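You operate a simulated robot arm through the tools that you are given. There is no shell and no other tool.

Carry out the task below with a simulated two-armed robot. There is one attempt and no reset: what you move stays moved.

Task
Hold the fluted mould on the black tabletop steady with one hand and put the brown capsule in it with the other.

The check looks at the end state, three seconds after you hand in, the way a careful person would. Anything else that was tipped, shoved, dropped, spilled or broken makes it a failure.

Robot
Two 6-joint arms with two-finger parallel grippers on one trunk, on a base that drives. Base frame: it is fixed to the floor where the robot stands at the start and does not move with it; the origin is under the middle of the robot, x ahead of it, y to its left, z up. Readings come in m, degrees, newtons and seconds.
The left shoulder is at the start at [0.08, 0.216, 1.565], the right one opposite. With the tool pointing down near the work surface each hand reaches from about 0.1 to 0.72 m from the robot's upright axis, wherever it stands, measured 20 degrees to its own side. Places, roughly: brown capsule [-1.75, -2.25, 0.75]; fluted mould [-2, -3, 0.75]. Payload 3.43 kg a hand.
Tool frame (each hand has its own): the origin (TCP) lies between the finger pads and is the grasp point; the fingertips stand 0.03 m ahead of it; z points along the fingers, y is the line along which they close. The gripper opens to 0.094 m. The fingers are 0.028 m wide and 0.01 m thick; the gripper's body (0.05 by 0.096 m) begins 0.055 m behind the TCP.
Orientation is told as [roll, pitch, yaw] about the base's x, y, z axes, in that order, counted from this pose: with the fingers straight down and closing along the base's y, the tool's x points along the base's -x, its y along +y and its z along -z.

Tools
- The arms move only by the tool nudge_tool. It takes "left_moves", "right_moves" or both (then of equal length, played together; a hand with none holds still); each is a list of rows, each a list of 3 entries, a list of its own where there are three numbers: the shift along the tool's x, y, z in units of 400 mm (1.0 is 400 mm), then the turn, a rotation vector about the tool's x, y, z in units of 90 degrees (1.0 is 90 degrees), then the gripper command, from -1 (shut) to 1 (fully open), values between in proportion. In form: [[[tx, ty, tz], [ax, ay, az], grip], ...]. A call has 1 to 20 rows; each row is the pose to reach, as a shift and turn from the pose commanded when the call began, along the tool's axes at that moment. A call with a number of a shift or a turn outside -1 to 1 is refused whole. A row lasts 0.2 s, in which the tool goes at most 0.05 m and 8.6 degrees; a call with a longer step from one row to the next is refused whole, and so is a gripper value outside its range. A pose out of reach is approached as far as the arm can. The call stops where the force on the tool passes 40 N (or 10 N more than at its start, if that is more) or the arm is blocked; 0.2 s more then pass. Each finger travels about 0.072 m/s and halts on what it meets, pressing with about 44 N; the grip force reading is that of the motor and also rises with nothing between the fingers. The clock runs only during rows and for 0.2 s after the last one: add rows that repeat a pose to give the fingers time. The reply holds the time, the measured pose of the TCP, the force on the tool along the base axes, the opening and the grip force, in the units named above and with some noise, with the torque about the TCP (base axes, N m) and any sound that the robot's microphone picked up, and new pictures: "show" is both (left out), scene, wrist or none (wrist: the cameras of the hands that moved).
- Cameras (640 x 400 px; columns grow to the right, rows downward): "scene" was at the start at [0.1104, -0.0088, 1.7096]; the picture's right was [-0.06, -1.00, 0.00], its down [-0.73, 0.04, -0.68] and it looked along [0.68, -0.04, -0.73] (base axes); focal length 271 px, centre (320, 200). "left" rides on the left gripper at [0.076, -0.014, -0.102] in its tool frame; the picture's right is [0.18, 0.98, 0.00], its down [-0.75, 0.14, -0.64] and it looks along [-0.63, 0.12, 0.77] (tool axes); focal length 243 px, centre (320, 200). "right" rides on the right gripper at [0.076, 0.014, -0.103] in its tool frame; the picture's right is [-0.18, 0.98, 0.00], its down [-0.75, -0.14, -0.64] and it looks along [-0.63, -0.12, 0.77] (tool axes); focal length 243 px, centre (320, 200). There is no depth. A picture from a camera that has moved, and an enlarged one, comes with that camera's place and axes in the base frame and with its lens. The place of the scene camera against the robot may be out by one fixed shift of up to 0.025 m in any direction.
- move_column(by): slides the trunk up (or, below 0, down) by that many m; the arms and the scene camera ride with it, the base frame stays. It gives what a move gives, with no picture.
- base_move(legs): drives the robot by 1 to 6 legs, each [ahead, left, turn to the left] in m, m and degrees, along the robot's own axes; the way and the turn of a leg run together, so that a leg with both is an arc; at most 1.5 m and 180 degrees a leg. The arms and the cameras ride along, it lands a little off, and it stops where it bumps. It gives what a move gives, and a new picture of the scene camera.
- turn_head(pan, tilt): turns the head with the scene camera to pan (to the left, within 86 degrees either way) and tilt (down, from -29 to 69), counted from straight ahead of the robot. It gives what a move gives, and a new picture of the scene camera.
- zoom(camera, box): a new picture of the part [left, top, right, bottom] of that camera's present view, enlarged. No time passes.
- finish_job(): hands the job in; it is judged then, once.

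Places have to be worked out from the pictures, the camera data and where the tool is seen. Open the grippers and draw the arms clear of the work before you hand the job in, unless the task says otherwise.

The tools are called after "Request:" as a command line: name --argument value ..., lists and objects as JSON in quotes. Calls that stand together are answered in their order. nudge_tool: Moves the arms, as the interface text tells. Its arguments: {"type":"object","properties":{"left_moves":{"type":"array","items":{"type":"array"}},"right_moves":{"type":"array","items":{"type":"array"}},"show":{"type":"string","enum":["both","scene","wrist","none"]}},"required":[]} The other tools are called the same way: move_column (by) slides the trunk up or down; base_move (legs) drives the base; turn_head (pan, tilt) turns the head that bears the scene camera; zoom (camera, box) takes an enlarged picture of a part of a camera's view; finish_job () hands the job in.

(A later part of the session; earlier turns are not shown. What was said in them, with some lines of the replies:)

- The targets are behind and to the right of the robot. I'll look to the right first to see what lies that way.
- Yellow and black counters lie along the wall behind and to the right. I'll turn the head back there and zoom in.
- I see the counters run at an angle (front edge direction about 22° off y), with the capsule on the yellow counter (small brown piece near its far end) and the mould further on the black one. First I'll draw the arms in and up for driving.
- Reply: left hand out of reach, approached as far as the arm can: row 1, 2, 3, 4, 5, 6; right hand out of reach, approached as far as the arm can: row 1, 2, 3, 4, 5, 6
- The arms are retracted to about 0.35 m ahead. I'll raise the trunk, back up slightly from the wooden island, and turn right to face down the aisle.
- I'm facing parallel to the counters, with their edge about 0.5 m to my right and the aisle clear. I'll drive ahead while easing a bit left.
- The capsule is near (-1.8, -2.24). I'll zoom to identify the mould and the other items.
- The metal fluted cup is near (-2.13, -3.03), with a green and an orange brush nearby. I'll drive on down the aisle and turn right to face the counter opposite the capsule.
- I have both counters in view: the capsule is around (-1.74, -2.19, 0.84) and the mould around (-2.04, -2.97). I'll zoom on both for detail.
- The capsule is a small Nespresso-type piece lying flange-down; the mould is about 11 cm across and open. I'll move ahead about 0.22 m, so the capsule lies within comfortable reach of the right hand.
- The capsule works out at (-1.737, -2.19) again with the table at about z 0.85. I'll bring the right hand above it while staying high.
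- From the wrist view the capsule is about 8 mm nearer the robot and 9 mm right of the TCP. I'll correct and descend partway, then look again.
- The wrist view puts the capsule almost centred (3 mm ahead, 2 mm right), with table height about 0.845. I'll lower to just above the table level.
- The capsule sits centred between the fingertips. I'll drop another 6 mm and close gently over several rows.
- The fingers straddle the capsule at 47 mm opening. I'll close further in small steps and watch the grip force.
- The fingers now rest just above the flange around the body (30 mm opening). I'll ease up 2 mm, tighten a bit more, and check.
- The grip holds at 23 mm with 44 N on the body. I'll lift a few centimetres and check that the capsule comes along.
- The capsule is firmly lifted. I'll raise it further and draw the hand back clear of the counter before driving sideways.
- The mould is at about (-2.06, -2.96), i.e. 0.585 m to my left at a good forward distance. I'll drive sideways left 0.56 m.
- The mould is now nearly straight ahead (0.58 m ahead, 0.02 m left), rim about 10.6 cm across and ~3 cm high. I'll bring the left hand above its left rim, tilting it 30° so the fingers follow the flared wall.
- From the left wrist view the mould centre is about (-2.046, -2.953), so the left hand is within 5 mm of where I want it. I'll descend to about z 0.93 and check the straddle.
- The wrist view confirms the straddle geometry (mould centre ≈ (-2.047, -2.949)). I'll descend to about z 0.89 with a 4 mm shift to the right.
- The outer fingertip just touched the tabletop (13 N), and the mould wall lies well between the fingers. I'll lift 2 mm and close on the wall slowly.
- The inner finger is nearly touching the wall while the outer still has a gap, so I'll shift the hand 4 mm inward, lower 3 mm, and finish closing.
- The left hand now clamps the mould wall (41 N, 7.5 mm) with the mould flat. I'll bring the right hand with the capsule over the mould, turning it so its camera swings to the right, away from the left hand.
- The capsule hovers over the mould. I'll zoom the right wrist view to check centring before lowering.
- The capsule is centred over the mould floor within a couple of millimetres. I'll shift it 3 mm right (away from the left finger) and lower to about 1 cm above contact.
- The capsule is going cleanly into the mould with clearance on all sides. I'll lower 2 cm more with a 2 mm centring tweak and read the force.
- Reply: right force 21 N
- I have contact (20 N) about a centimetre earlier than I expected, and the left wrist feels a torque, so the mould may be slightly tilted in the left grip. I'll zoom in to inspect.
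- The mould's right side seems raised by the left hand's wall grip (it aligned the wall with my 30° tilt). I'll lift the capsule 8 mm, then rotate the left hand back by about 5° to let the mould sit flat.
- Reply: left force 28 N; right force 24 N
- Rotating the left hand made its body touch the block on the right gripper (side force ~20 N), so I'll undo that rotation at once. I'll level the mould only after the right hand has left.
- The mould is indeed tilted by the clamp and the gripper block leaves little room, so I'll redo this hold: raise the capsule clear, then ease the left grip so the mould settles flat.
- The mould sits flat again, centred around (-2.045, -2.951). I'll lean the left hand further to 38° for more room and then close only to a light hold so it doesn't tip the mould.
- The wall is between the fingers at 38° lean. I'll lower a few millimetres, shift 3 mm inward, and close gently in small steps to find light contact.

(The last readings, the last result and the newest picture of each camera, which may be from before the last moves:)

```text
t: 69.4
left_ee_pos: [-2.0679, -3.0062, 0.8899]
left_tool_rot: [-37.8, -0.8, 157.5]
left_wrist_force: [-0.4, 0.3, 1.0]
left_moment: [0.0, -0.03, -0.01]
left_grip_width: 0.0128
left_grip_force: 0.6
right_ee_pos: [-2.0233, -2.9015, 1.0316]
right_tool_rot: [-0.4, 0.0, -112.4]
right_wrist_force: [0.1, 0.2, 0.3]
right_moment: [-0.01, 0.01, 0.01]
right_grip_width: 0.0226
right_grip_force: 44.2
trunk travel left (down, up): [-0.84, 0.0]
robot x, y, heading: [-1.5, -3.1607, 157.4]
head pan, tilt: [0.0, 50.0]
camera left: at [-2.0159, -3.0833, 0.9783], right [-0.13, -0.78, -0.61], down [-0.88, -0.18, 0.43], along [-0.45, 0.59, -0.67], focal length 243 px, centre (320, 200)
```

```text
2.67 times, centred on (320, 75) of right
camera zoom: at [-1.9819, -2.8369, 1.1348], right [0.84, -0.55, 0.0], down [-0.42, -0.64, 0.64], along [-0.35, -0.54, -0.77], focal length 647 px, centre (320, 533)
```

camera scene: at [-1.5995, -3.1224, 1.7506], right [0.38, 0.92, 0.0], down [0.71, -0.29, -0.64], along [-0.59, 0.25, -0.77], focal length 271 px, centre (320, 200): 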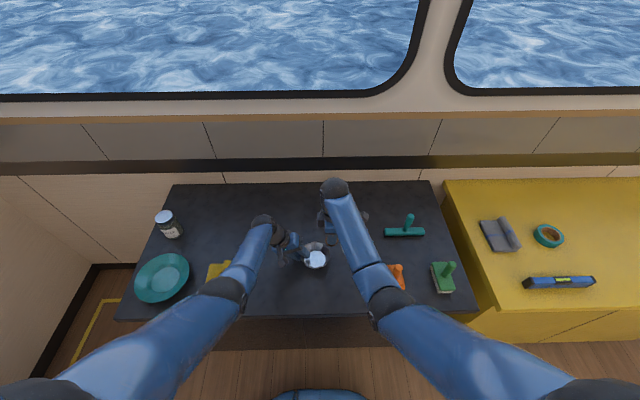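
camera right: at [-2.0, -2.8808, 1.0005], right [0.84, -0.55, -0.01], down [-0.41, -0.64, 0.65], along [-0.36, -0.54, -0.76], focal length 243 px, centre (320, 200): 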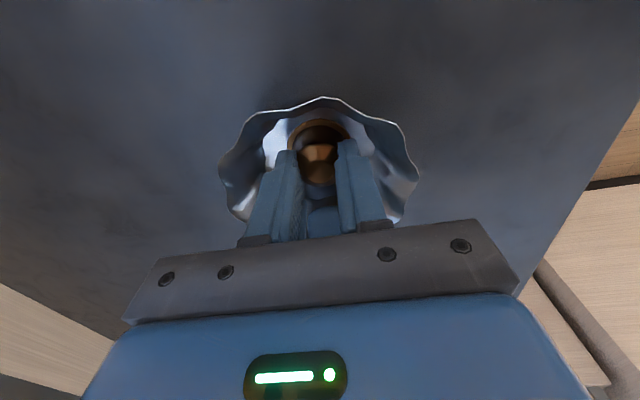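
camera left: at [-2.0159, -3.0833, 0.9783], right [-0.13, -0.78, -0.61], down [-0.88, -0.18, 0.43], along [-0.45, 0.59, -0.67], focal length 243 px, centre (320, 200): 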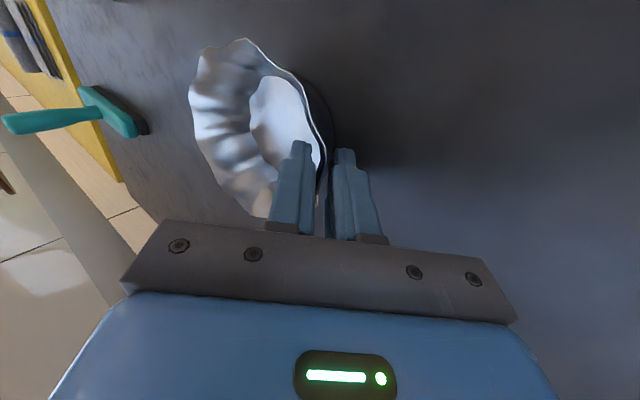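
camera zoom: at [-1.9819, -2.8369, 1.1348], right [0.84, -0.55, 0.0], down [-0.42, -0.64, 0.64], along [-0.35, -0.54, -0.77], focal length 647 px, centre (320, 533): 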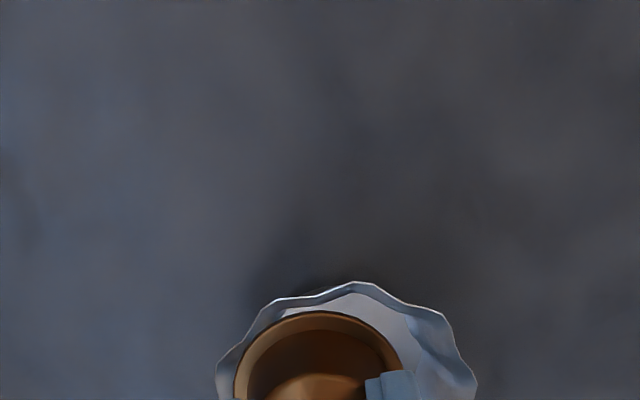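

The mould slid a few mm leftward but stays flat, with the wall nearly touching both pads at 12.8 mm. I'll close just slightly more to make a light hold.

Request:
nudge_tool --left_moves '[[[0, 0, 0], [0, 0, 0], -0.77], [[0, 0, 0], [0, 0, 0], -0.8], [[0, 0, 0], [0, 0, 0], -0.8]]' --show "wrist"

Request:
zoom --camera "left" --box '[180, 60, 420, 210]'

Request:
zoom --camera "right" --box '[200, 0, 440, 150]'

Request:
zoom --camera "scene" --box '[280, 225, 360, 275]'

```text
t: 70.2
left_ee_pos: [-2.0667, -3.0062, 0.8907]
left_tool_rot: [-37.9, -0.8, 157.5]
left_wrist_force: [0.5, 0.5, 0.8]
left_moment: [0.04, 0.03, 0.0]
left_grip_width: 0.0099
left_grip_force: 0.3
right_ee_pos: [-2.0246, -2.9016, 1.0311]
right_tool_rot: [-0.3, 0.0, -112.5]
right_wrist_force: [0.2, 0.0, 0.9]
right_moment: [-0.02, -0.03, 0.0]
right_grip_width: 0.0223
right_grip_force: 44.2
trunk travel left (down, up): [-0.84, 0.0]
robot x, y, heading: [-1.4982, -3.1556, 157.6]
head pan, tilt: [0.0, 50.0]
camera left: at [-2.0158, -3.0832, 0.9783], right [-0.13, -0.78, -0.61], down [-0.88, -0.18, 0.43], along [-0.45, 0.59, -0.67], focal length 243 px, centre (320, 200)
```

left: 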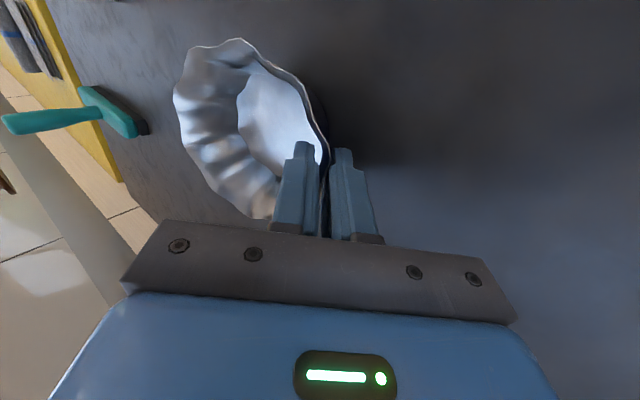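

```text
2.67 times, centred on (300, 135) of left
camera zoom: at [-2.0158, -3.0832, 0.9783], right [-0.13, -0.78, -0.61], down [-0.88, -0.18, 0.43], along [-0.45, 0.59, -0.67], focal length 647 px, centre (373, 373)
```

zoom: 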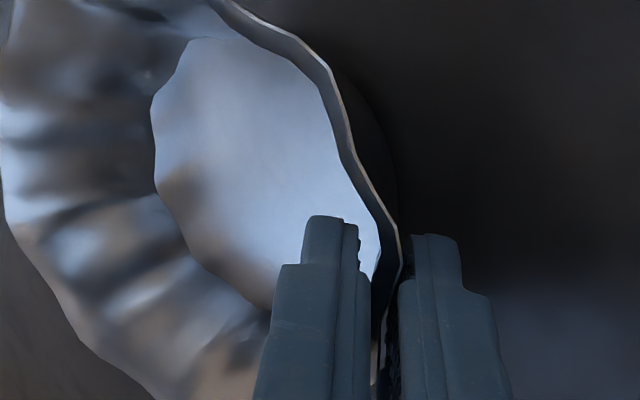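

```text
2.67 times, centred on (320, 75) of right
camera zoom: at [-1.9818, -2.8368, 1.1348], right [0.84, -0.55, -0.01], down [-0.42, -0.64, 0.64], along [-0.35, -0.54, -0.77], focal length 647 px, centre (320, 533)
```

zoom: 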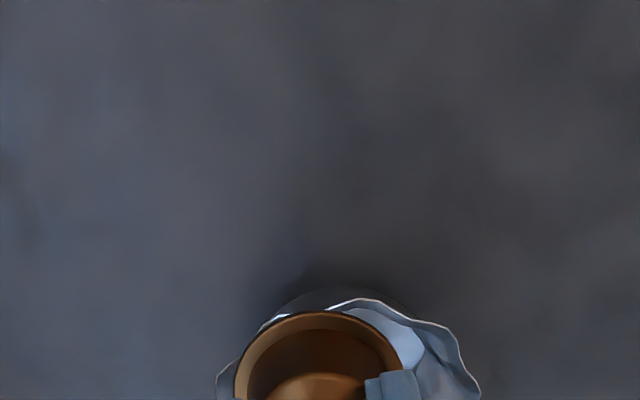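

```text
8.00 times, centred on (320, 250) of scene
camera zoom: at [-1.5994, -3.1226, 1.7506], right [0.38, 0.92, 0.0], down [0.71, -0.29, -0.64], along [-0.59, 0.25, -0.77], focal length 2168 px, centre (320, -200)
```

zoom: 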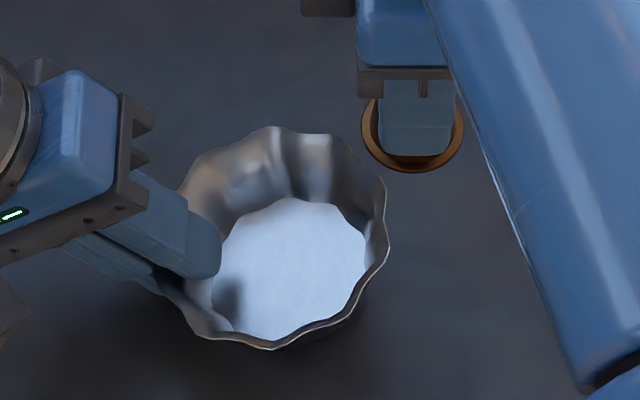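

Closing that far tips the mould, so about 13 mm is the flat limit. I'll ease the left fingers back to ~13.5 mm so that they lightly bracket the wall with the mould flat.

Request:
nudge_tool --left_moves '[[[0, 0, 0], [0, 0, 0], -0.76], [[0, 0, 0], [0, 0, 0], -0.72], [[0, 0, 0], [0, 0, 0], -0.72]]' --show "wrist"

Request:
nudge_tool --right_moves '[[[0.06, 0, 0], [0, 0, 0], -0.6], [[0.1, 0, 0], [0, 0, 0], -0.6]]' --show "wrist"

Request:
zoom --camera "scene" --box '[280, 225, 360, 275]'

Request:
zoom --camera "left" --box '[180, 60, 420, 210]'

```text
t: 71.0
left_ee_pos: [-2.0668, -3.005, 0.8899]
left_tool_rot: [-37.9, -0.8, 157.4]
left_wrist_force: [-0.1, -0.1, 1.1]
left_moment: [0.02, 0.02, -0.01]
left_grip_width: 0.0137
left_grip_force: 0.5
right_ee_pos: [-2.0243, -2.9011, 1.0315]
right_tool_rot: [-0.3, -0.1, -112.6]
right_wrist_force: [0.9, -0.7, -0.8]
right_moment: [-0.01, 0.0, 0.03]
right_grip_width: 0.0221
right_grip_force: 44.2
trunk travel left (down, up): [-0.84, 0.0]
robot x, y, heading: [-1.5, -3.1601, 157.6]
head pan, tilt: [0.0, 50.0]
camera left: at [-2.0158, -3.0833, 0.9783], right [-0.13, -0.78, -0.61], down [-0.88, -0.18, 0.43], along [-0.45, 0.59, -0.67], focal length 243 px, centre (320, 200)
```

left: 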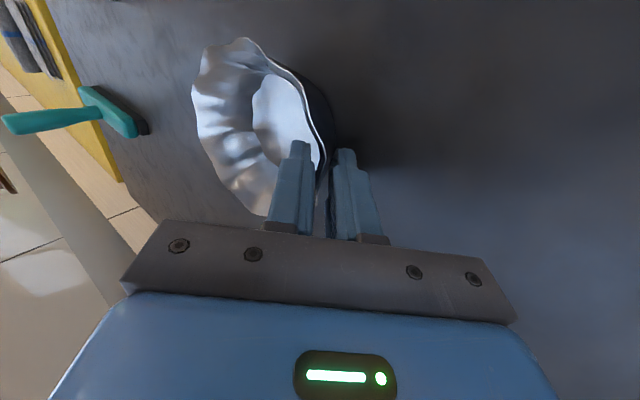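

```text
t: 71.6
left_ee_pos: [-2.0679, -3.0044, 0.8906]
left_tool_rot: [-37.9, -0.8, 157.5]
left_wrist_force: [0.8, 0.4, 0.7]
left_moment: [0.02, 0.0, 0.0]
left_grip_width: 0.0138
left_grip_force: 0.4
right_ee_pos: [-2.0076, -2.8634, 1.0323]
right_tool_rot: [-0.2, 0.0, -112.5]
right_wrist_force: [-0.4, 0.9, 0.4]
right_moment: [0.01, -0.01, -0.01]
right_grip_width: 0.0219
right_grip_force: 44.1
trunk travel left (down, up): [-0.84, 0.0]
robot x, y, heading: [-1.5008, -3.1545, 157.2]
head pan, tilt: [0.0, 50.0]
camera right: at [-1.9659, -2.799, 1.135], right [0.84, -0.55, -0.01], down [-0.41, -0.64, 0.64], along [-0.35, -0.54, -0.77], focal length 243 px, centre (320, 200)
```

right: 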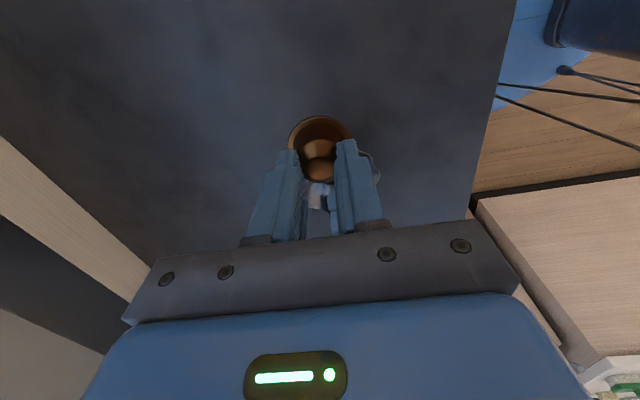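

```text
8.00 times, centred on (320, 250) of scene
camera zoom: at [-1.5989, -3.1216, 1.7506], right [0.38, 0.92, 0.0], down [0.71, -0.29, -0.64], along [-0.59, 0.25, -0.77], focal length 2168 px, centre (320, -200)
```

zoom: 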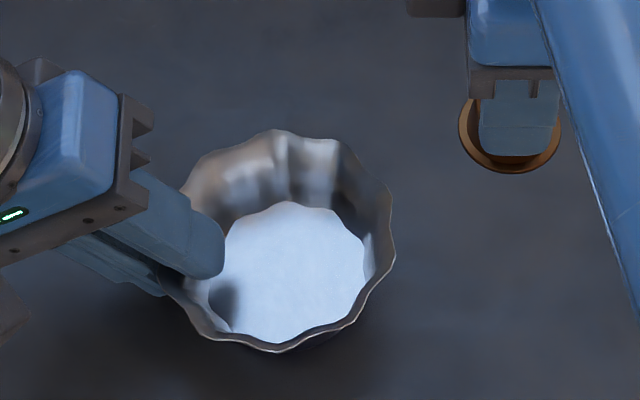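

```text
2.67 times, centred on (300, 135) of left
camera zoom: at [-2.0155, -3.0827, 0.9783], right [-0.13, -0.78, -0.61], down [-0.88, -0.18, 0.43], along [-0.45, 0.59, -0.67], focal length 647 px, centre (373, 373)
```

zoom: 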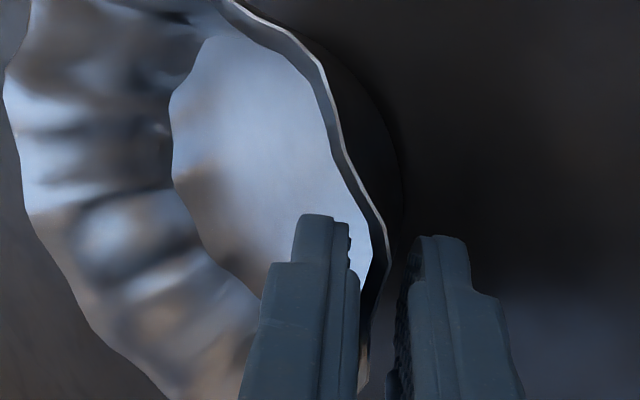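

The mould still looks marginally lifted compared with the flat state, so I'll open the left fingers a touch more and recheck.

Request:
nudge_tool --left_moves '[[[0, 0, 0], [0, 0, 0], -0.68], [[0, 0, 0], [0, 0, 0], -0.64], [[0, 0, 0], [0, 0, 0], -0.64]]' --show "none"

Request:
zoom --camera "scene" --box '[280, 225, 360, 275]'

Request:
zoom --camera "left" --box '[180, 60, 420, 210]'

```text
t: 72.4
left_ee_pos: [-2.068, -3.0066, 0.8905]
left_tool_rot: [-37.9, -0.8, 157.5]
left_wrist_force: [-0.4, -0.5, -1.1]
left_moment: [-0.04, 0.0, 0.02]
left_grip_width: 0.0169
left_grip_force: 0.0
right_ee_pos: [-2.008, -2.8656, 1.0315]
right_tool_rot: [-0.3, 0.1, -112.6]
right_wrist_force: [-0.8, -0.5, 0.5]
right_moment: [-0.01, -0.01, -0.03]
right_grip_width: 0.0221
right_grip_force: 44.0
trunk travel left (down, up): [-0.84, 0.0]
robot x, y, heading: [-1.4993, -3.1602, 157.6]
head pan, tilt: [0.0, 50.0]
```

```text
8.00 times, centred on (320, 250) of scene
camera zoom: at [-1.5995, -3.1227, 1.7506], right [0.38, 0.92, 0.0], down [0.71, -0.29, -0.64], along [-0.59, 0.25, -0.77], focal length 2168 px, centre (320, -200)
```

zoom: 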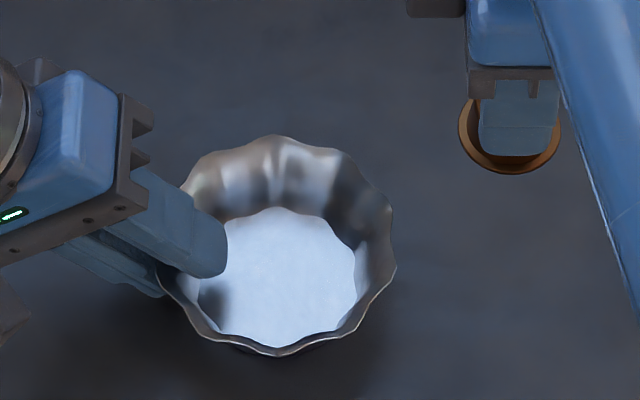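

```text
2.67 times, centred on (300, 135) of left
camera zoom: at [-2.0158, -3.0833, 0.9782], right [-0.13, -0.78, -0.61], down [-0.88, -0.18, 0.43], along [-0.45, 0.59, -0.67], focal length 647 px, centre (373, 373)
```

zoom: 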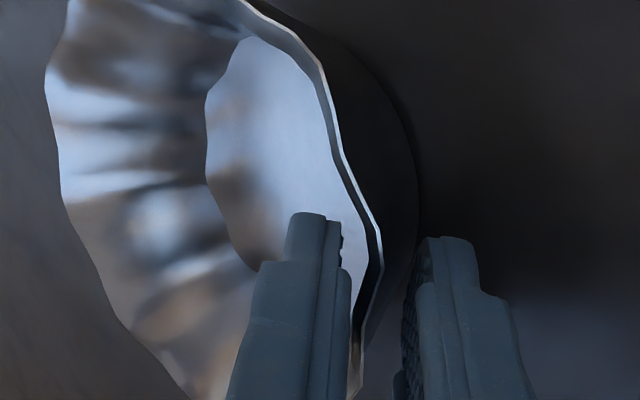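

Now the mould is flat with the fingers bracketing the wall at 17 mm. I'll take up half the slack (15 mm) and confirm it remains flat.

Request:
nudge_tool --left_moves '[[[0, 0, 0], [0, 0, 0], -0.66], [[0, 0, 0], [0, 0, 0], -0.68], [[0, 0, 0], [0, 0, 0], -0.68]]' --show "none"

Request:
zoom --camera "scene" --box '[280, 225, 360, 275]'

Request:
zoom --camera "left" --box '[180, 60, 420, 210]'

```text
t: 73.2
left_ee_pos: [-2.0669, -3.005, 0.8904]
left_tool_rot: [-38.0, -0.9, 157.5]
left_wrist_force: [0.0, -0.2, 0.3]
left_moment: [0.0, -0.01, 0.03]
left_grip_width: 0.0153
left_grip_force: 0.1
right_ee_pos: [-2.0092, -2.8649, 1.032]
right_tool_rot: [-0.2, 0.0, -112.5]
right_wrist_force: [0.5, -0.2, -1.2]
right_moment: [0.02, 0.0, 0.01]
right_grip_width: 0.022
right_grip_force: 44.3
trunk travel left (down, up): [-0.84, 0.0]
robot x, y, heading: [-1.5012, -3.1581, 157.5]
head pan, tilt: [0.0, 50.0]
```

```text
8.00 times, centred on (320, 250) of scene
camera zoom: at [-1.5994, -3.1227, 1.7506], right [0.38, 0.92, 0.0], down [0.71, -0.29, -0.64], along [-0.59, 0.25, -0.77], focal length 2168 px, centre (320, -200)
```

zoom: 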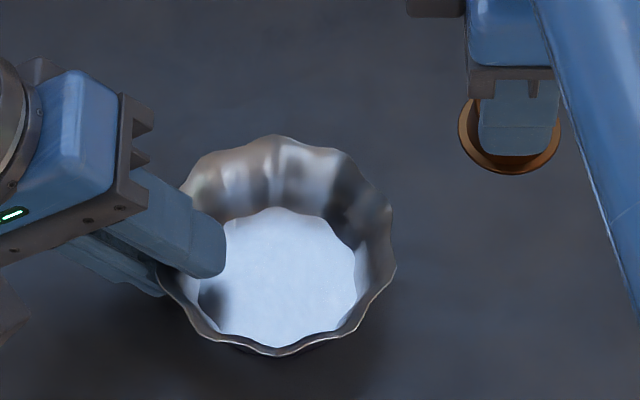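

```text
2.67 times, centred on (300, 135) of left
camera zoom: at [-2.0158, -3.0833, 0.9783], right [-0.13, -0.78, -0.61], down [-0.88, -0.18, 0.43], along [-0.45, 0.59, -0.67], focal length 647 px, centre (373, 373)
```

zoom: 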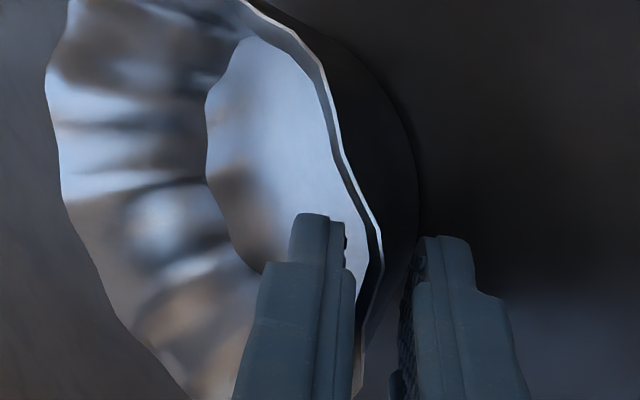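

The mould is flat and steadily bracketed at 15 mm, centred near (-2.041, -2.957). I'll bring the capsule back over it, about 4 mm right of centre, at hover height.

Request:
nudge_tool --right_moves '[[[-0.09, 0.005, 0], [0, 0, 0], -0.6], [[-0.18, 0.01, 0], [0, 0, 0], -0.6], [[-0.235, 0.013, 0.03], [0, 0, 0], -0.6], [[-0.235, 0.013, 0.06], [0, 0, 0], -0.6]]' --show "wrist"

Request:
zoom --camera "right" --box '[200, 0, 440, 150]'

Request:
zoom --camera "left" --box '[0, 0, 400, 250]'

```text
t: 74.2
left_ee_pos: [-2.069, -3.0057, 0.8906]
left_tool_rot: [-37.9, -0.9, 157.5]
left_wrist_force: [0.4, -0.8, 0.5]
left_moment: [0.0, 0.01, 0.01]
left_grip_width: 0.0152
left_grip_force: 0.2
right_ee_pos: [-2.0398, -2.9534, 1.0067]
right_tool_rot: [-0.2, -0.1, -112.4]
right_wrist_force: [0.2, 0.9, -0.7]
right_moment: [-0.03, 0.0, -0.01]
right_grip_width: 0.0214
right_grip_force: 44.0
trunk travel left (down, up): [-0.84, 0.0]
robot x, y, heading: [-1.4995, -3.1612, 157.6]
head pan, tilt: [0.0, 50.0]
camera right: at [-1.9977, -2.8881, 1.1103], right [0.84, -0.55, 0.0], down [-0.42, -0.64, 0.64], along [-0.35, -0.54, -0.77], focal length 243 px, centre (320, 200)
```

right: 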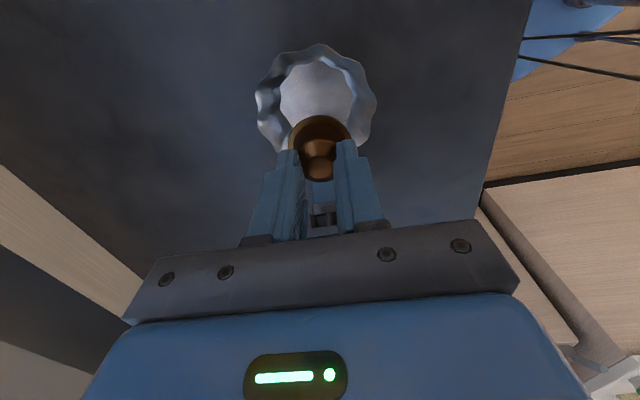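

```text
2.67 times, centred on (320, 75) of right
camera zoom: at [-1.9977, -2.8881, 1.1103], right [0.84, -0.55, 0.0], down [-0.42, -0.64, 0.64], along [-0.35, -0.54, -0.77], focal length 647 px, centre (320, 533)
```

zoom: 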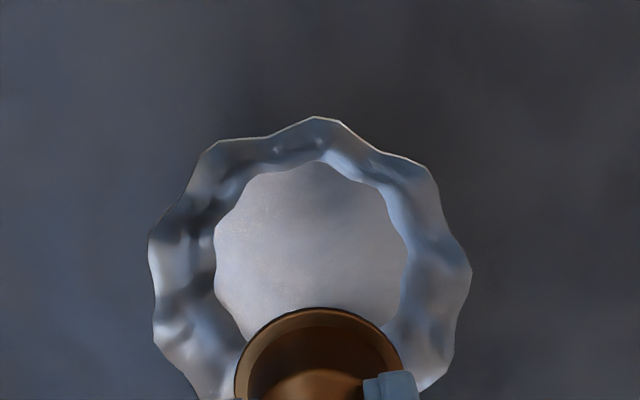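

```text
1.60 times, centred on (200, 125) of left
camera zoom: at [-2.0158, -3.0831, 0.9783], right [-0.13, -0.78, -0.61], down [-0.88, -0.18, 0.43], along [-0.45, 0.59, -0.67], focal length 388 px, centre (512, 320)
```

zoom: 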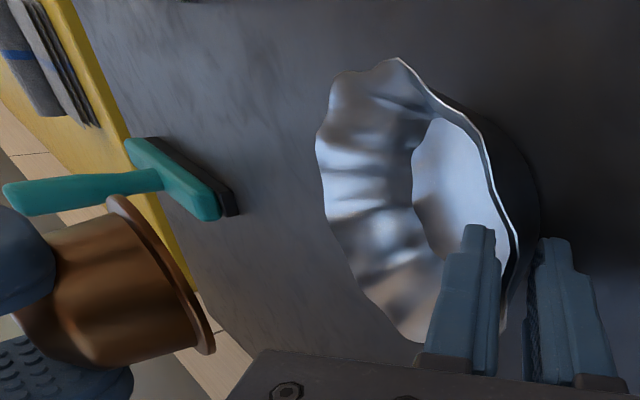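

The left view shows the capsule has slowly crept down in the right fingers (held near its narrow top), so I should place it promptly. I'll shift 4 mm forward for centring and lower to about z 0.915.

Request:
nudge_tool --right_moves '[[[0, -0.01, 0.08], [0, 0, 0], -0.6], [[0, -0.01, 0.16], [0, 0, 0], -0.6], [[0, -0.01, 0.225], [0, 0, 0], -0.6], [[0, -0.01, 0.225], [0, 0, 0], -0.6]]' --show "wrist"

Request:
zoom --camera "left" --box '[80, 0, 400, 200]'

Request:
zoom --camera "right" --box '[200, 80, 440, 230]'

```text
t: 75.2
left_ee_pos: [-2.0673, -3.005, 0.891]
left_tool_rot: [-37.9, -0.8, 157.5]
left_wrist_force: [-0.1, -0.1, -0.4]
left_moment: [-0.01, -0.04, -0.02]
left_grip_width: 0.0153
left_grip_force: 0.2
right_ee_pos: [-2.0442, -2.951, 0.9185]
right_tool_rot: [-0.4, 0.0, -112.5]
right_wrist_force: [0.4, -0.8, -0.6]
right_moment: [-0.02, 0.01, -0.03]
right_grip_width: 0.0217
right_grip_force: 43.4
trunk travel left (down, up): [-0.84, 0.0]
robot x, y, heading: [-1.5014, -3.1565, 157.4]
head pan, tilt: [0.0, 50.0]
camera right: at [-2.0019, -2.8861, 1.0209], right [0.84, -0.55, -0.01], down [-0.42, -0.64, 0.64], along [-0.35, -0.54, -0.77], focal length 243 px, centre (320, 200)
```

right: 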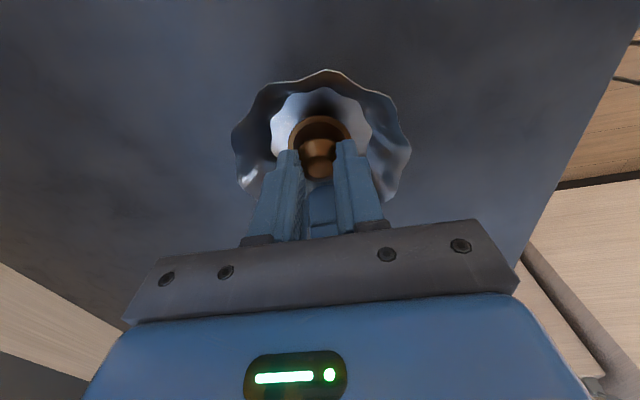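

```text
2.00 times, centred on (240, 100) of left
camera zoom: at [-2.0158, -3.0832, 0.9783], right [-0.13, -0.78, -0.61], down [-0.88, -0.18, 0.43], along [-0.45, 0.59, -0.67], focal length 485 px, centre (480, 400)
```

zoom: 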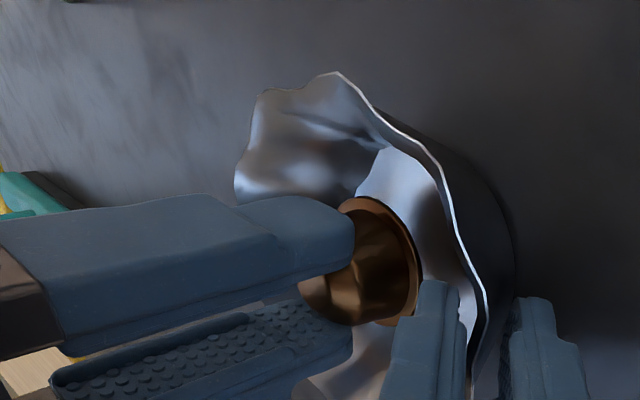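

```text
2.67 times, centred on (320, 155) of right
camera zoom: at [-2.0019, -2.8861, 1.0209], right [0.84, -0.55, -0.01], down [-0.42, -0.64, 0.64], along [-0.35, -0.54, -0.77], focal length 647 px, centre (320, 320)
```

zoom: 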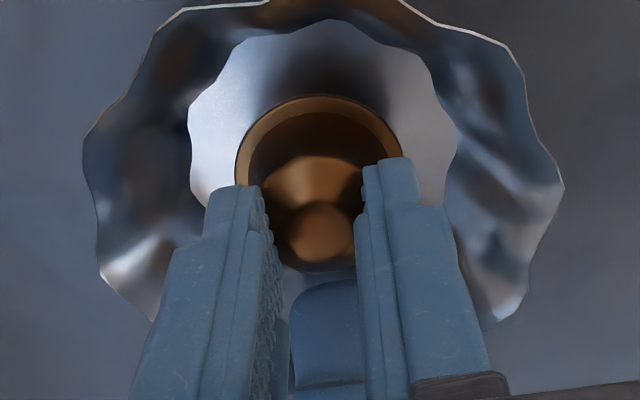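

The capsule is inside the mould's opening with room on the right, so I'll shift 4 mm right, away from the left finger, and lower another 13 mm.

Request:
nudge_tool --right_moves '[[[0.01, 0, 0.01], [0, 0, 0], -0.6], [[0.01, 0, 0.025], [0, 0, 0], -0.6], [[0.01, 0, 0.034], [0, 0, 0], -0.6], [[0.01, 0, 0.034], [0, 0, 0], -0.6]]' --show "wrist"

Request:
zoom --camera "left" --box '[80, 0, 400, 200]'

```text
t: 76.2
left_ee_pos: [-2.0677, -3.006, 0.8905]
left_tool_rot: [-37.9, -0.8, 157.4]
left_wrist_force: [-0.8, -0.3, 0.8]
left_moment: [0.03, 0.01, 0.01]
left_grip_width: 0.0153
left_grip_force: 0.3
right_ee_pos: [-2.0419, -2.9473, 0.9049]
right_tool_rot: [-0.4, 0.0, -112.5]
right_wrist_force: [0.0, 0.2, -0.9]
right_moment: [-0.02, 0.02, -0.01]
right_grip_width: 0.0212
right_grip_force: 44.1
trunk travel left (down, up): [-0.84, 0.0]
robot x, y, heading: [-1.4994, -3.1584, 157.6]
head pan, tilt: [0.0, 50.0]
camera right: at [-2.0005, -2.8823, 1.0072], right [0.84, -0.55, -0.01], down [-0.42, -0.64, 0.64], along [-0.35, -0.54, -0.77], focal length 243 px, centre (320, 200)
```

right: 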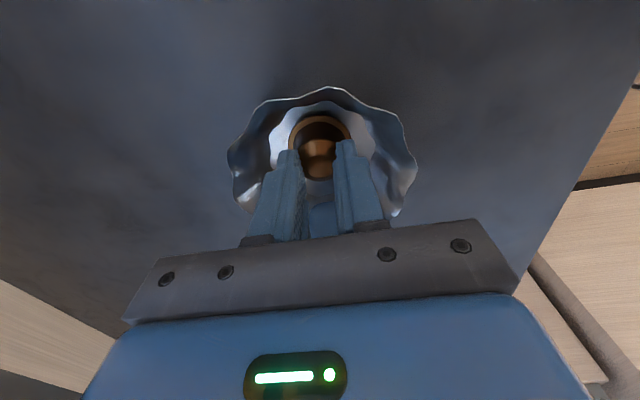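

```text
2.00 times, centred on (240, 100) of left
camera zoom: at [-2.0157, -3.0833, 0.9783], right [-0.13, -0.78, -0.61], down [-0.88, -0.18, 0.43], along [-0.45, 0.59, -0.67], focal length 485 px, centre (480, 400)
```

zoom: 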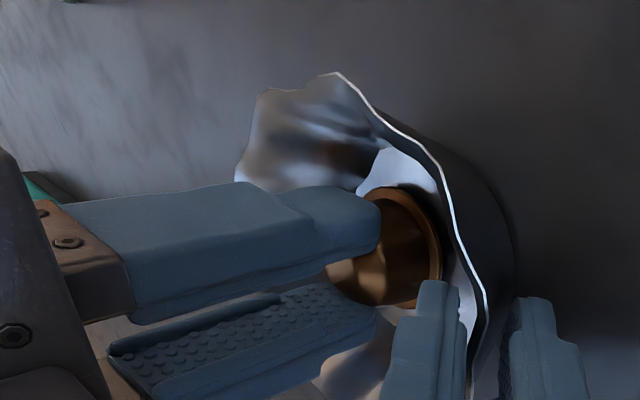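

No contact yet and clearances remain. I'll lower another 5 mm and read the force.

Request:
nudge_tool --right_moves '[[[0, 0, 0.006], [0, 0, 0], -0.6], [[0, 0, 0.0125], [0, 0, 0], -0.6]]' --show "wrist"

Request:
zoom --camera "left" --box '[80, 0, 400, 200]'

```text
t: 76.8
left_ee_pos: [-2.0675, -3.0071, 0.8912]
left_tool_rot: [-37.9, -0.8, 157.4]
left_wrist_force: [-0.6, 0.0, -0.6]
left_moment: [-0.05, 0.04, 0.0]
left_grip_width: 0.0155
left_grip_force: 0.3
right_ee_pos: [-2.0439, -2.9482, 0.901]
right_tool_rot: [-0.4, 0.0, -112.4]
right_wrist_force: [-0.4, 1.3, 5.3]
right_moment: [-0.03, 0.02, 0.0]
right_grip_width: 0.0208
right_grip_force: 44.1
trunk travel left (down, up): [-0.84, 0.0]
robot x, y, heading: [-1.5004, -3.1586, 157.7]
head pan, tilt: [0.0, 50.0]
camera right: at [-2.0007, -2.8828, 1.0033], right [0.84, -0.55, -0.01], down [-0.41, -0.64, 0.64], along [-0.36, -0.54, -0.77], focal length 243 px, centre (320, 200)
```

right: 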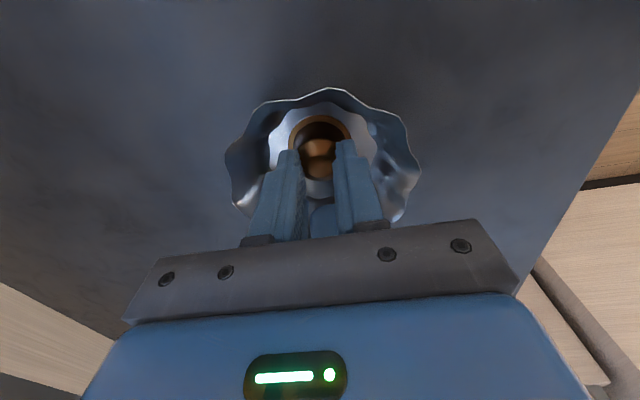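

```text
2.00 times, centred on (240, 100) of left
camera zoom: at [-2.0151, -3.0835, 0.9787], right [-0.13, -0.78, -0.61], down [-0.88, -0.18, 0.43], along [-0.45, 0.59, -0.67], focal length 485 px, centre (480, 400)
```

zoom: 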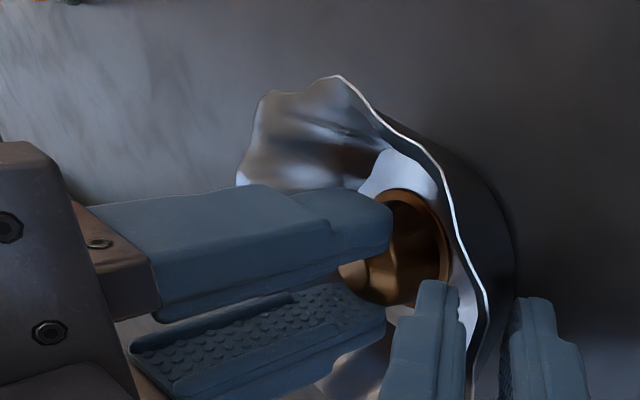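

The capsule now rests on the mould floor (5 N contact, no load on the left hand). I'll open the right fingers slowly.

Request:
nudge_tool --right_moves '[[[0, 0, 0], [0, 0, 0], -0.52], [[0, 0, 0], [0, 0, 0], -0.45], [[0, 0, 0], [0, 0, 0], -0.38], [[0, 0, 0], [0, 0, 0], -0.3], [[0, 0, 0], [0, 0, 0], -0.25]]' --show "wrist"

Request:
zoom --camera "left" --box '[80, 0, 400, 200]'

Request:
zoom --camera "right" --box '[200, 80, 440, 230]'

```text
t: 78.0
left_ee_pos: [-2.0687, -3.0057, 0.8895]
left_tool_rot: [-37.9, -0.8, 157.5]
left_wrist_force: [0.4, -0.2, 0.9]
left_moment: [0.01, 0.02, 0.02]
left_grip_width: 0.0155
left_grip_force: 0.8
right_ee_pos: [-2.0429, -2.9477, 0.8981]
right_tool_rot: [-0.3, 0.0, -112.5]
right_wrist_force: [-0.3, 0.5, 0.6]
right_moment: [0.0, 0.01, -0.01]
right_grip_width: 0.0351
right_grip_force: 0.1
trunk travel left (down, up): [-0.84, 0.0]
robot x, y, heading: [-1.4997, -3.1602, 157.5]
head pan, tilt: [0.0, 50.0]
camera right: at [-2.0007, -2.8828, 1.0023], right [0.84, -0.55, -0.01], down [-0.42, -0.64, 0.64], along [-0.35, -0.54, -0.77], focal length 243 px, centre (320, 200)
```

right: 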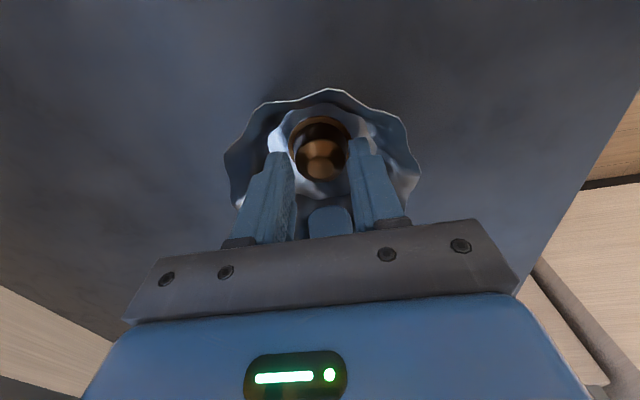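

```text
2.00 times, centred on (240, 100) of left
camera zoom: at [-2.0158, -3.0833, 0.9783], right [-0.13, -0.78, -0.61], down [-0.88, -0.18, 0.43], along [-0.45, 0.59, -0.67], focal length 485 px, centre (480, 400)
```

zoom: 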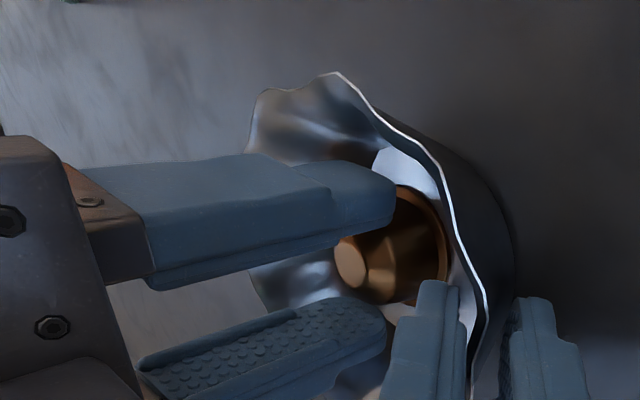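

```text
2.67 times, centred on (320, 155) of right
camera zoom: at [-2.0007, -2.8828, 1.0023], right [0.84, -0.55, -0.01], down [-0.42, -0.64, 0.64], along [-0.35, -0.54, -0.77], focal length 647 px, centre (320, 320)
```

zoom: 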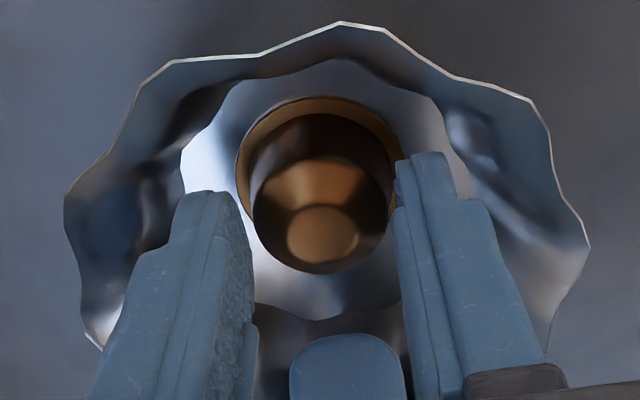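

The capsule stands upright on the mould floor, free of the fingers. I'll lift the right hand straight up slowly at first, then away to the right.

Request:
nudge_tool --right_moves '[[[0, 0, -0.03], [0, 0, 0], -0.25], [[0, 0, -0.08], [0, 0, 0], -0.25], [[0, 0, -0.16], [0, 0, 0], -0.25], [[0, 0, -0.25], [0, 0, 0], -0.25], [[0.06, 0, -0.33], [0, 0, 0], -0.25], [[0.16, 0, -0.33], [0, 0, 0], -0.25], [[0.28, 0, -0.33], [0, 0, 0], -0.25]]'

Request:
zoom --camera "scene" --box '[270, 220, 370, 282]'

Request:
zoom --camera "left" --box '[80, 0, 400, 200]'

```text
t: 79.6
left_ee_pos: [-2.0673, -3.0046, 0.8911]
left_tool_rot: [-37.8, -0.8, 157.6]
left_wrist_force: [-0.2, 0.0, -0.3]
left_moment: [-0.01, -0.01, -0.01]
left_grip_width: 0.0152
left_grip_force: 0.6
right_ee_pos: [-1.9984, -2.8443, 1.0325]
right_tool_rot: [-0.3, -0.1, -112.5]
right_wrist_force: [-1.1, 0.5, -0.6]
right_moment: [0.0, -0.04, 0.01]
right_grip_width: 0.0352
right_grip_force: 0.0
trunk travel left (down, up): [-0.84, 0.0]
robot x, y, heading: [-1.5028, -3.1621, 157.5]
head pan, tilt: [0.0, 50.0]
camera scene: at [-1.5985, -3.1208, 1.7506], right [0.38, 0.92, 0.0], down [0.71, -0.29, -0.64], along [-0.59, 0.24, -0.77], focal length 271 px, centre (320, 200)
camera right: at [-1.9565, -2.7783, 1.1351], right [0.84, -0.55, 0.0], down [-0.42, -0.64, 0.64], along [-0.35, -0.54, -0.77], focal length 243 px, centre (320, 200)
```

scene: 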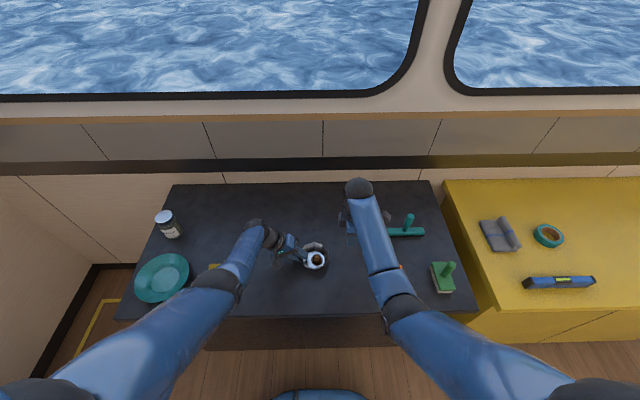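
right: 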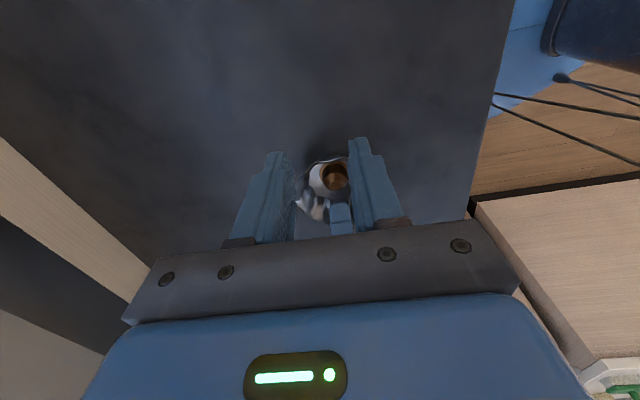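

```text
6.40 times, centred on (320, 251) of scene
camera zoom: at [-1.5985, -3.1208, 1.7506], right [0.38, 0.92, 0.0], down [0.71, -0.29, -0.64], along [-0.59, 0.24, -0.77], focal length 1735 px, centre (320, -126)
```

zoom: 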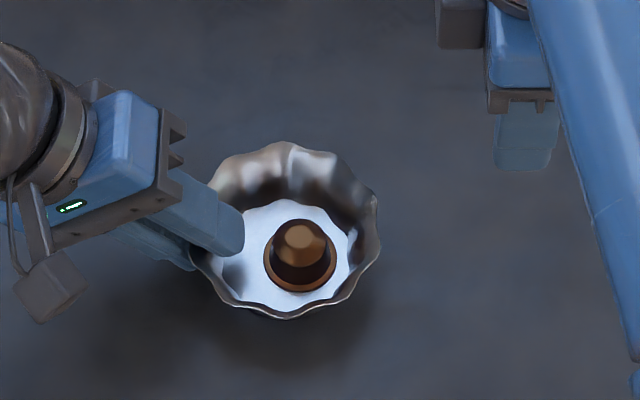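

```text
2.00 times, centred on (240, 100) of left
camera zoom: at [-2.0153, -3.0824, 0.9785], right [-0.13, -0.78, -0.61], down [-0.88, -0.18, 0.43], along [-0.45, 0.59, -0.67], focal length 485 px, centre (480, 400)
```

zoom: 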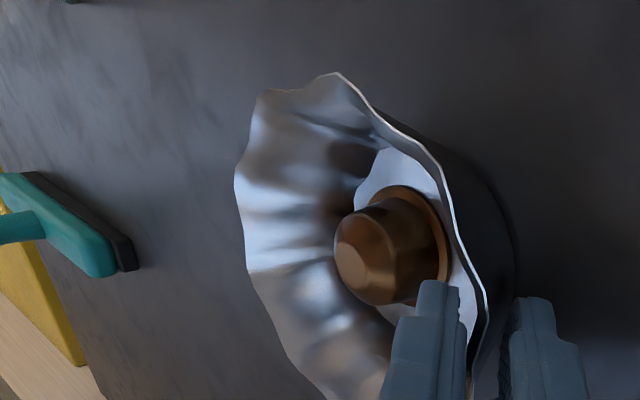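

The capsule sits upright inside the mould. I'll ease the left fingers open slightly and slide the left hand out along its own axis, up and to the left.

Request:
nudge_tool --left_moves '[[[0, 0, 0], [0, 0, 0], -0.64], [[0, 0, 0], [0, 0, 0], -0.64], [[0, 0, -0.02], [0, 0, 0], -0.64], [[0, 0, -0.06], [0, 0, 0], -0.64], [[0, 0, -0.12], [0, 0, 0], -0.64], [[0, 0, -0.2], [0, 0, 0], -0.64], [[0, 0, -0.28], [0, 0, 0], -0.64]]'

Request:
zoom --camera "scene" --box '[270, 220, 370, 282]'

```text
t: 81.2
left_ee_pos: [-2.0931, -3.0701, 0.9786]
left_tool_rot: [-38.0, -0.8, 157.4]
left_wrist_force: [0.7, 0.7, 0.9]
left_moment: [0.0, 0.0, -0.02]
left_grip_width: 0.0168
left_grip_force: 0.0
right_ee_pos: [-1.9996, -2.8456, 1.0324]
right_tool_rot: [-0.4, 0.1, -112.5]
right_wrist_force: [-0.3, -1.1, -0.2]
right_moment: [0.03, 0.0, -0.03]
right_grip_width: 0.0352
right_grip_force: 0.1
trunk travel left (down, up): [-0.84, 0.0]
robot x, y, heading: [-1.4997, -3.1581, 157.6]
head pan, tilt: [0.0, 50.0]
camera scene: at [-1.5994, -3.1236, 1.7506], right [0.38, 0.92, 0.0], down [0.71, -0.29, -0.64], along [-0.59, 0.25, -0.77], focal length 271 px, centre (320, 200)
camera left: at [-2.0415, -3.1482, 1.0665], right [-0.13, -0.78, -0.61], down [-0.88, -0.18, 0.43], along [-0.45, 0.59, -0.67], focal length 243 px, centre (320, 200)
```

scene: 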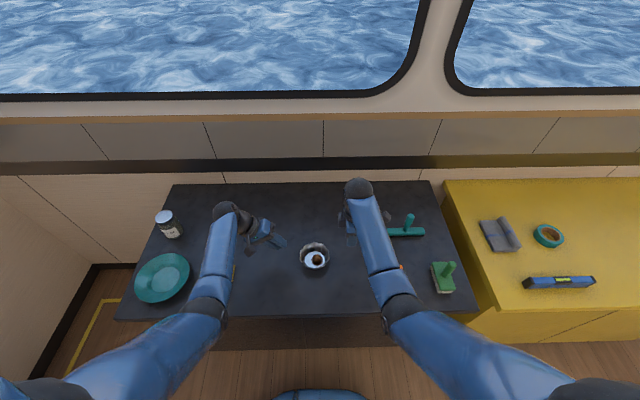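
left: 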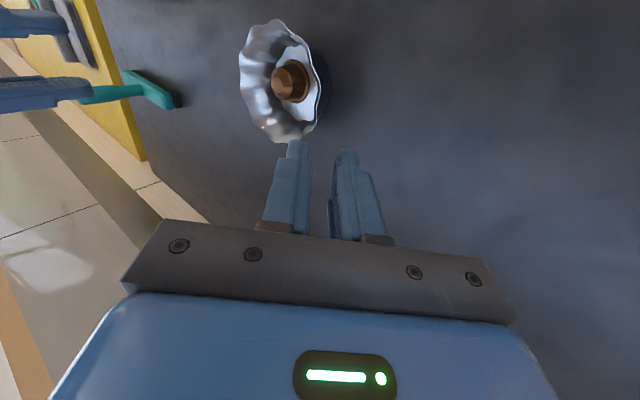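

```text
6.40 times, centred on (320, 251) of scene
camera zoom: at [-1.5994, -3.1236, 1.7506], right [0.38, 0.92, 0.0], down [0.71, -0.29, -0.64], along [-0.59, 0.25, -0.77], focal length 1735 px, centre (320, -126)
```

zoom: 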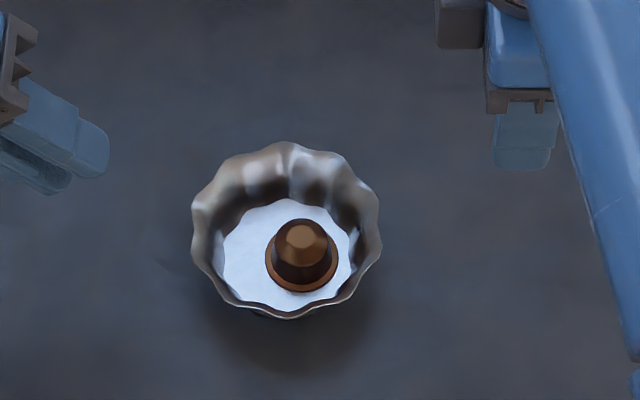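

The mould stands flat with the capsule upright in it. I'll raise and straighten the left hand, and open both grippers.

Request:
nudge_tool --left_moves '[[[0, -0.03, -0.04], [0, 0, 0], -0.5], [[0, -0.06, -0.08], [-0.05, 0, 0], -0.2], [[0, -0.092, -0.118], [-0.14, 0, 0], 0.2], [[0, -0.092, -0.118], [-0.23, 0, 0], 0.6], [[0, -0.092, -0.118], [-0.32, 0, 0], 1], [[0, -0.092, -0.118], [-0.41, 0, 0], 1], [[0, -0.092, -0.118], [-0.422, 0, 0], 1]]' --right_moves '[[[0.03, 0, 0], [0, 0, 0], 0], [[0.03, 0, 0], [0, 0, 0], 0.3], [[0.03, 0, 0], [0, 0, 0], 0.6], [[0.03, 0, 0], [0, 0, 0], 1], [[0.03, 0, 0], [0, 0, 0], 1], [[0.03, 0, 0], [0, 0, 0], 1], [[0.03, 0, 0], [0, 0, 0], 1]]' --show "scene"

```text
t: 82.8
left_ee_pos: [-2.0935, -3.0703, 1.0392]
left_tool_rot: [0.1, -0.8, 157.6]
left_wrist_force: [-0.3, -0.8, 0.4]
left_moment: [0.01, 0.01, -0.03]
left_grip_width: 0.0937
left_grip_force: 0.1
right_ee_pos: [-1.9953, -2.8332, 1.0329]
right_tool_rot: [-0.3, -0.1, -112.6]
right_wrist_force: [0.1, 0.0, 0.3]
right_moment: [0.01, -0.01, 0.02]
right_grip_width: 0.0939
right_grip_force: 0.1
trunk travel left (down, up): [-0.84, 0.0]
robot x, y, heading: [-1.5015, -3.1579, 157.5]
head pan, tilt: [0.0, 50.0]
camera scene: at [-1.5994, -3.1225, 1.7506], right [0.38, 0.92, 0.0], down [0.71, -0.29, -0.64], along [-0.59, 0.25, -0.77], focal length 271 px, centre (320, 200)
```

scene: 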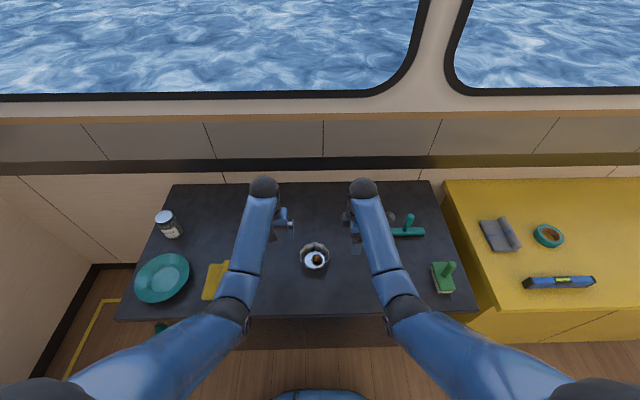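

Both hands are clear and open. I'll back the robot straight away 0.3 m so that the arms leave the counter, and check the scene.

Request:
base_move --legs '[[-0.3, 0, 0]]'

Request:
zoom --camera "scene" --box '[130, 150, 480, 340]'

```text
t: 84.9
left_ee_pos: [-1.8192, -3.1815, 1.037]
left_tool_rot: [0.0, -0.5, 157.4]
left_wrist_force: [-0.1, -0.2, -0.3]
left_moment: [0.02, 0.02, -0.01]
left_grip_width: 0.0939
left_grip_force: 0.1
right_ee_pos: [-1.7194, -2.9478, 1.0304]
right_tool_rot: [-0.1, 0.0, -112.6]
right_wrist_force: [0.1, 0.4, -0.1]
right_moment: [0.0, 0.0, -0.03]
right_grip_width: 0.0941
right_grip_force: 0.1
trunk travel left (down, up): [-0.84, 0.0]
robot x, y, heading: [-1.225, -3.2748, 157.4]
head pan, tilt: [0.0, 50.0]
camera scene: at [-1.3269, -3.2355, 1.7503], right [0.38, 0.92, 0.0], down [0.71, -0.3, -0.64], along [-0.59, 0.25, -0.77], focal length 271 px, centre (320, 200)
```

scene: 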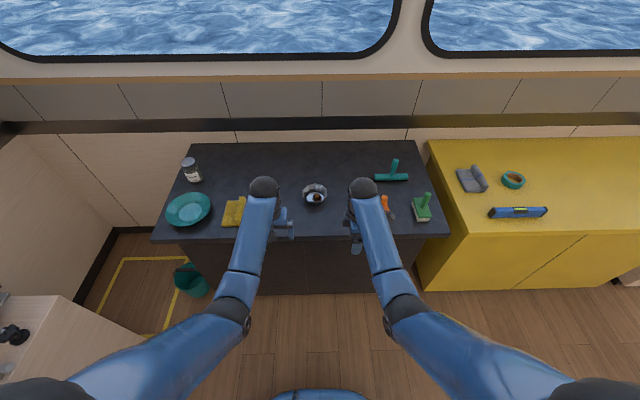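

```text
1.83 times, centred on (305, 245) of scene
camera zoom: at [-1.3269, -3.2355, 1.7503], right [0.38, 0.92, 0.0], down [0.71, -0.3, -0.64], along [-0.59, 0.25, -0.77], focal length 496 px, centre (347, 118)
```

zoom: 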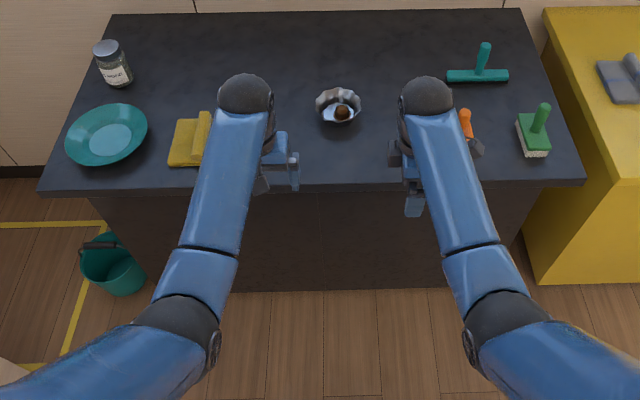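

Everything on both counters looks undisturbed. The capsule is in the mould, both grippers are open and the arms are clear, so I'm handing the job in.

Request:
finish_job

```text
The job is handed in.
```

The brown capsule is standing upright inside the fluted mould on the black tabletop, and I've handed the job in.

- **Holding the mould:** A full clamp with the left hand tipped the mould, so I switched to a light hold. The left fingers bracketed its wall about 15 mm apart while the right hand set the capsule down. The mould stayed flat during the placement.
- **Mould position:** Re-gripping slid the mould a few millimetres to the left from where it started. It is now sitting flat.
- **Hand contact:** The two grippers touched briefly (about 20 N) while I was adjusting the left hand. I backed off straight away.
- **Everything else:** In the last scene picture, nothing else on either counter looked moved. Both grippers are open and the robot is backed away.
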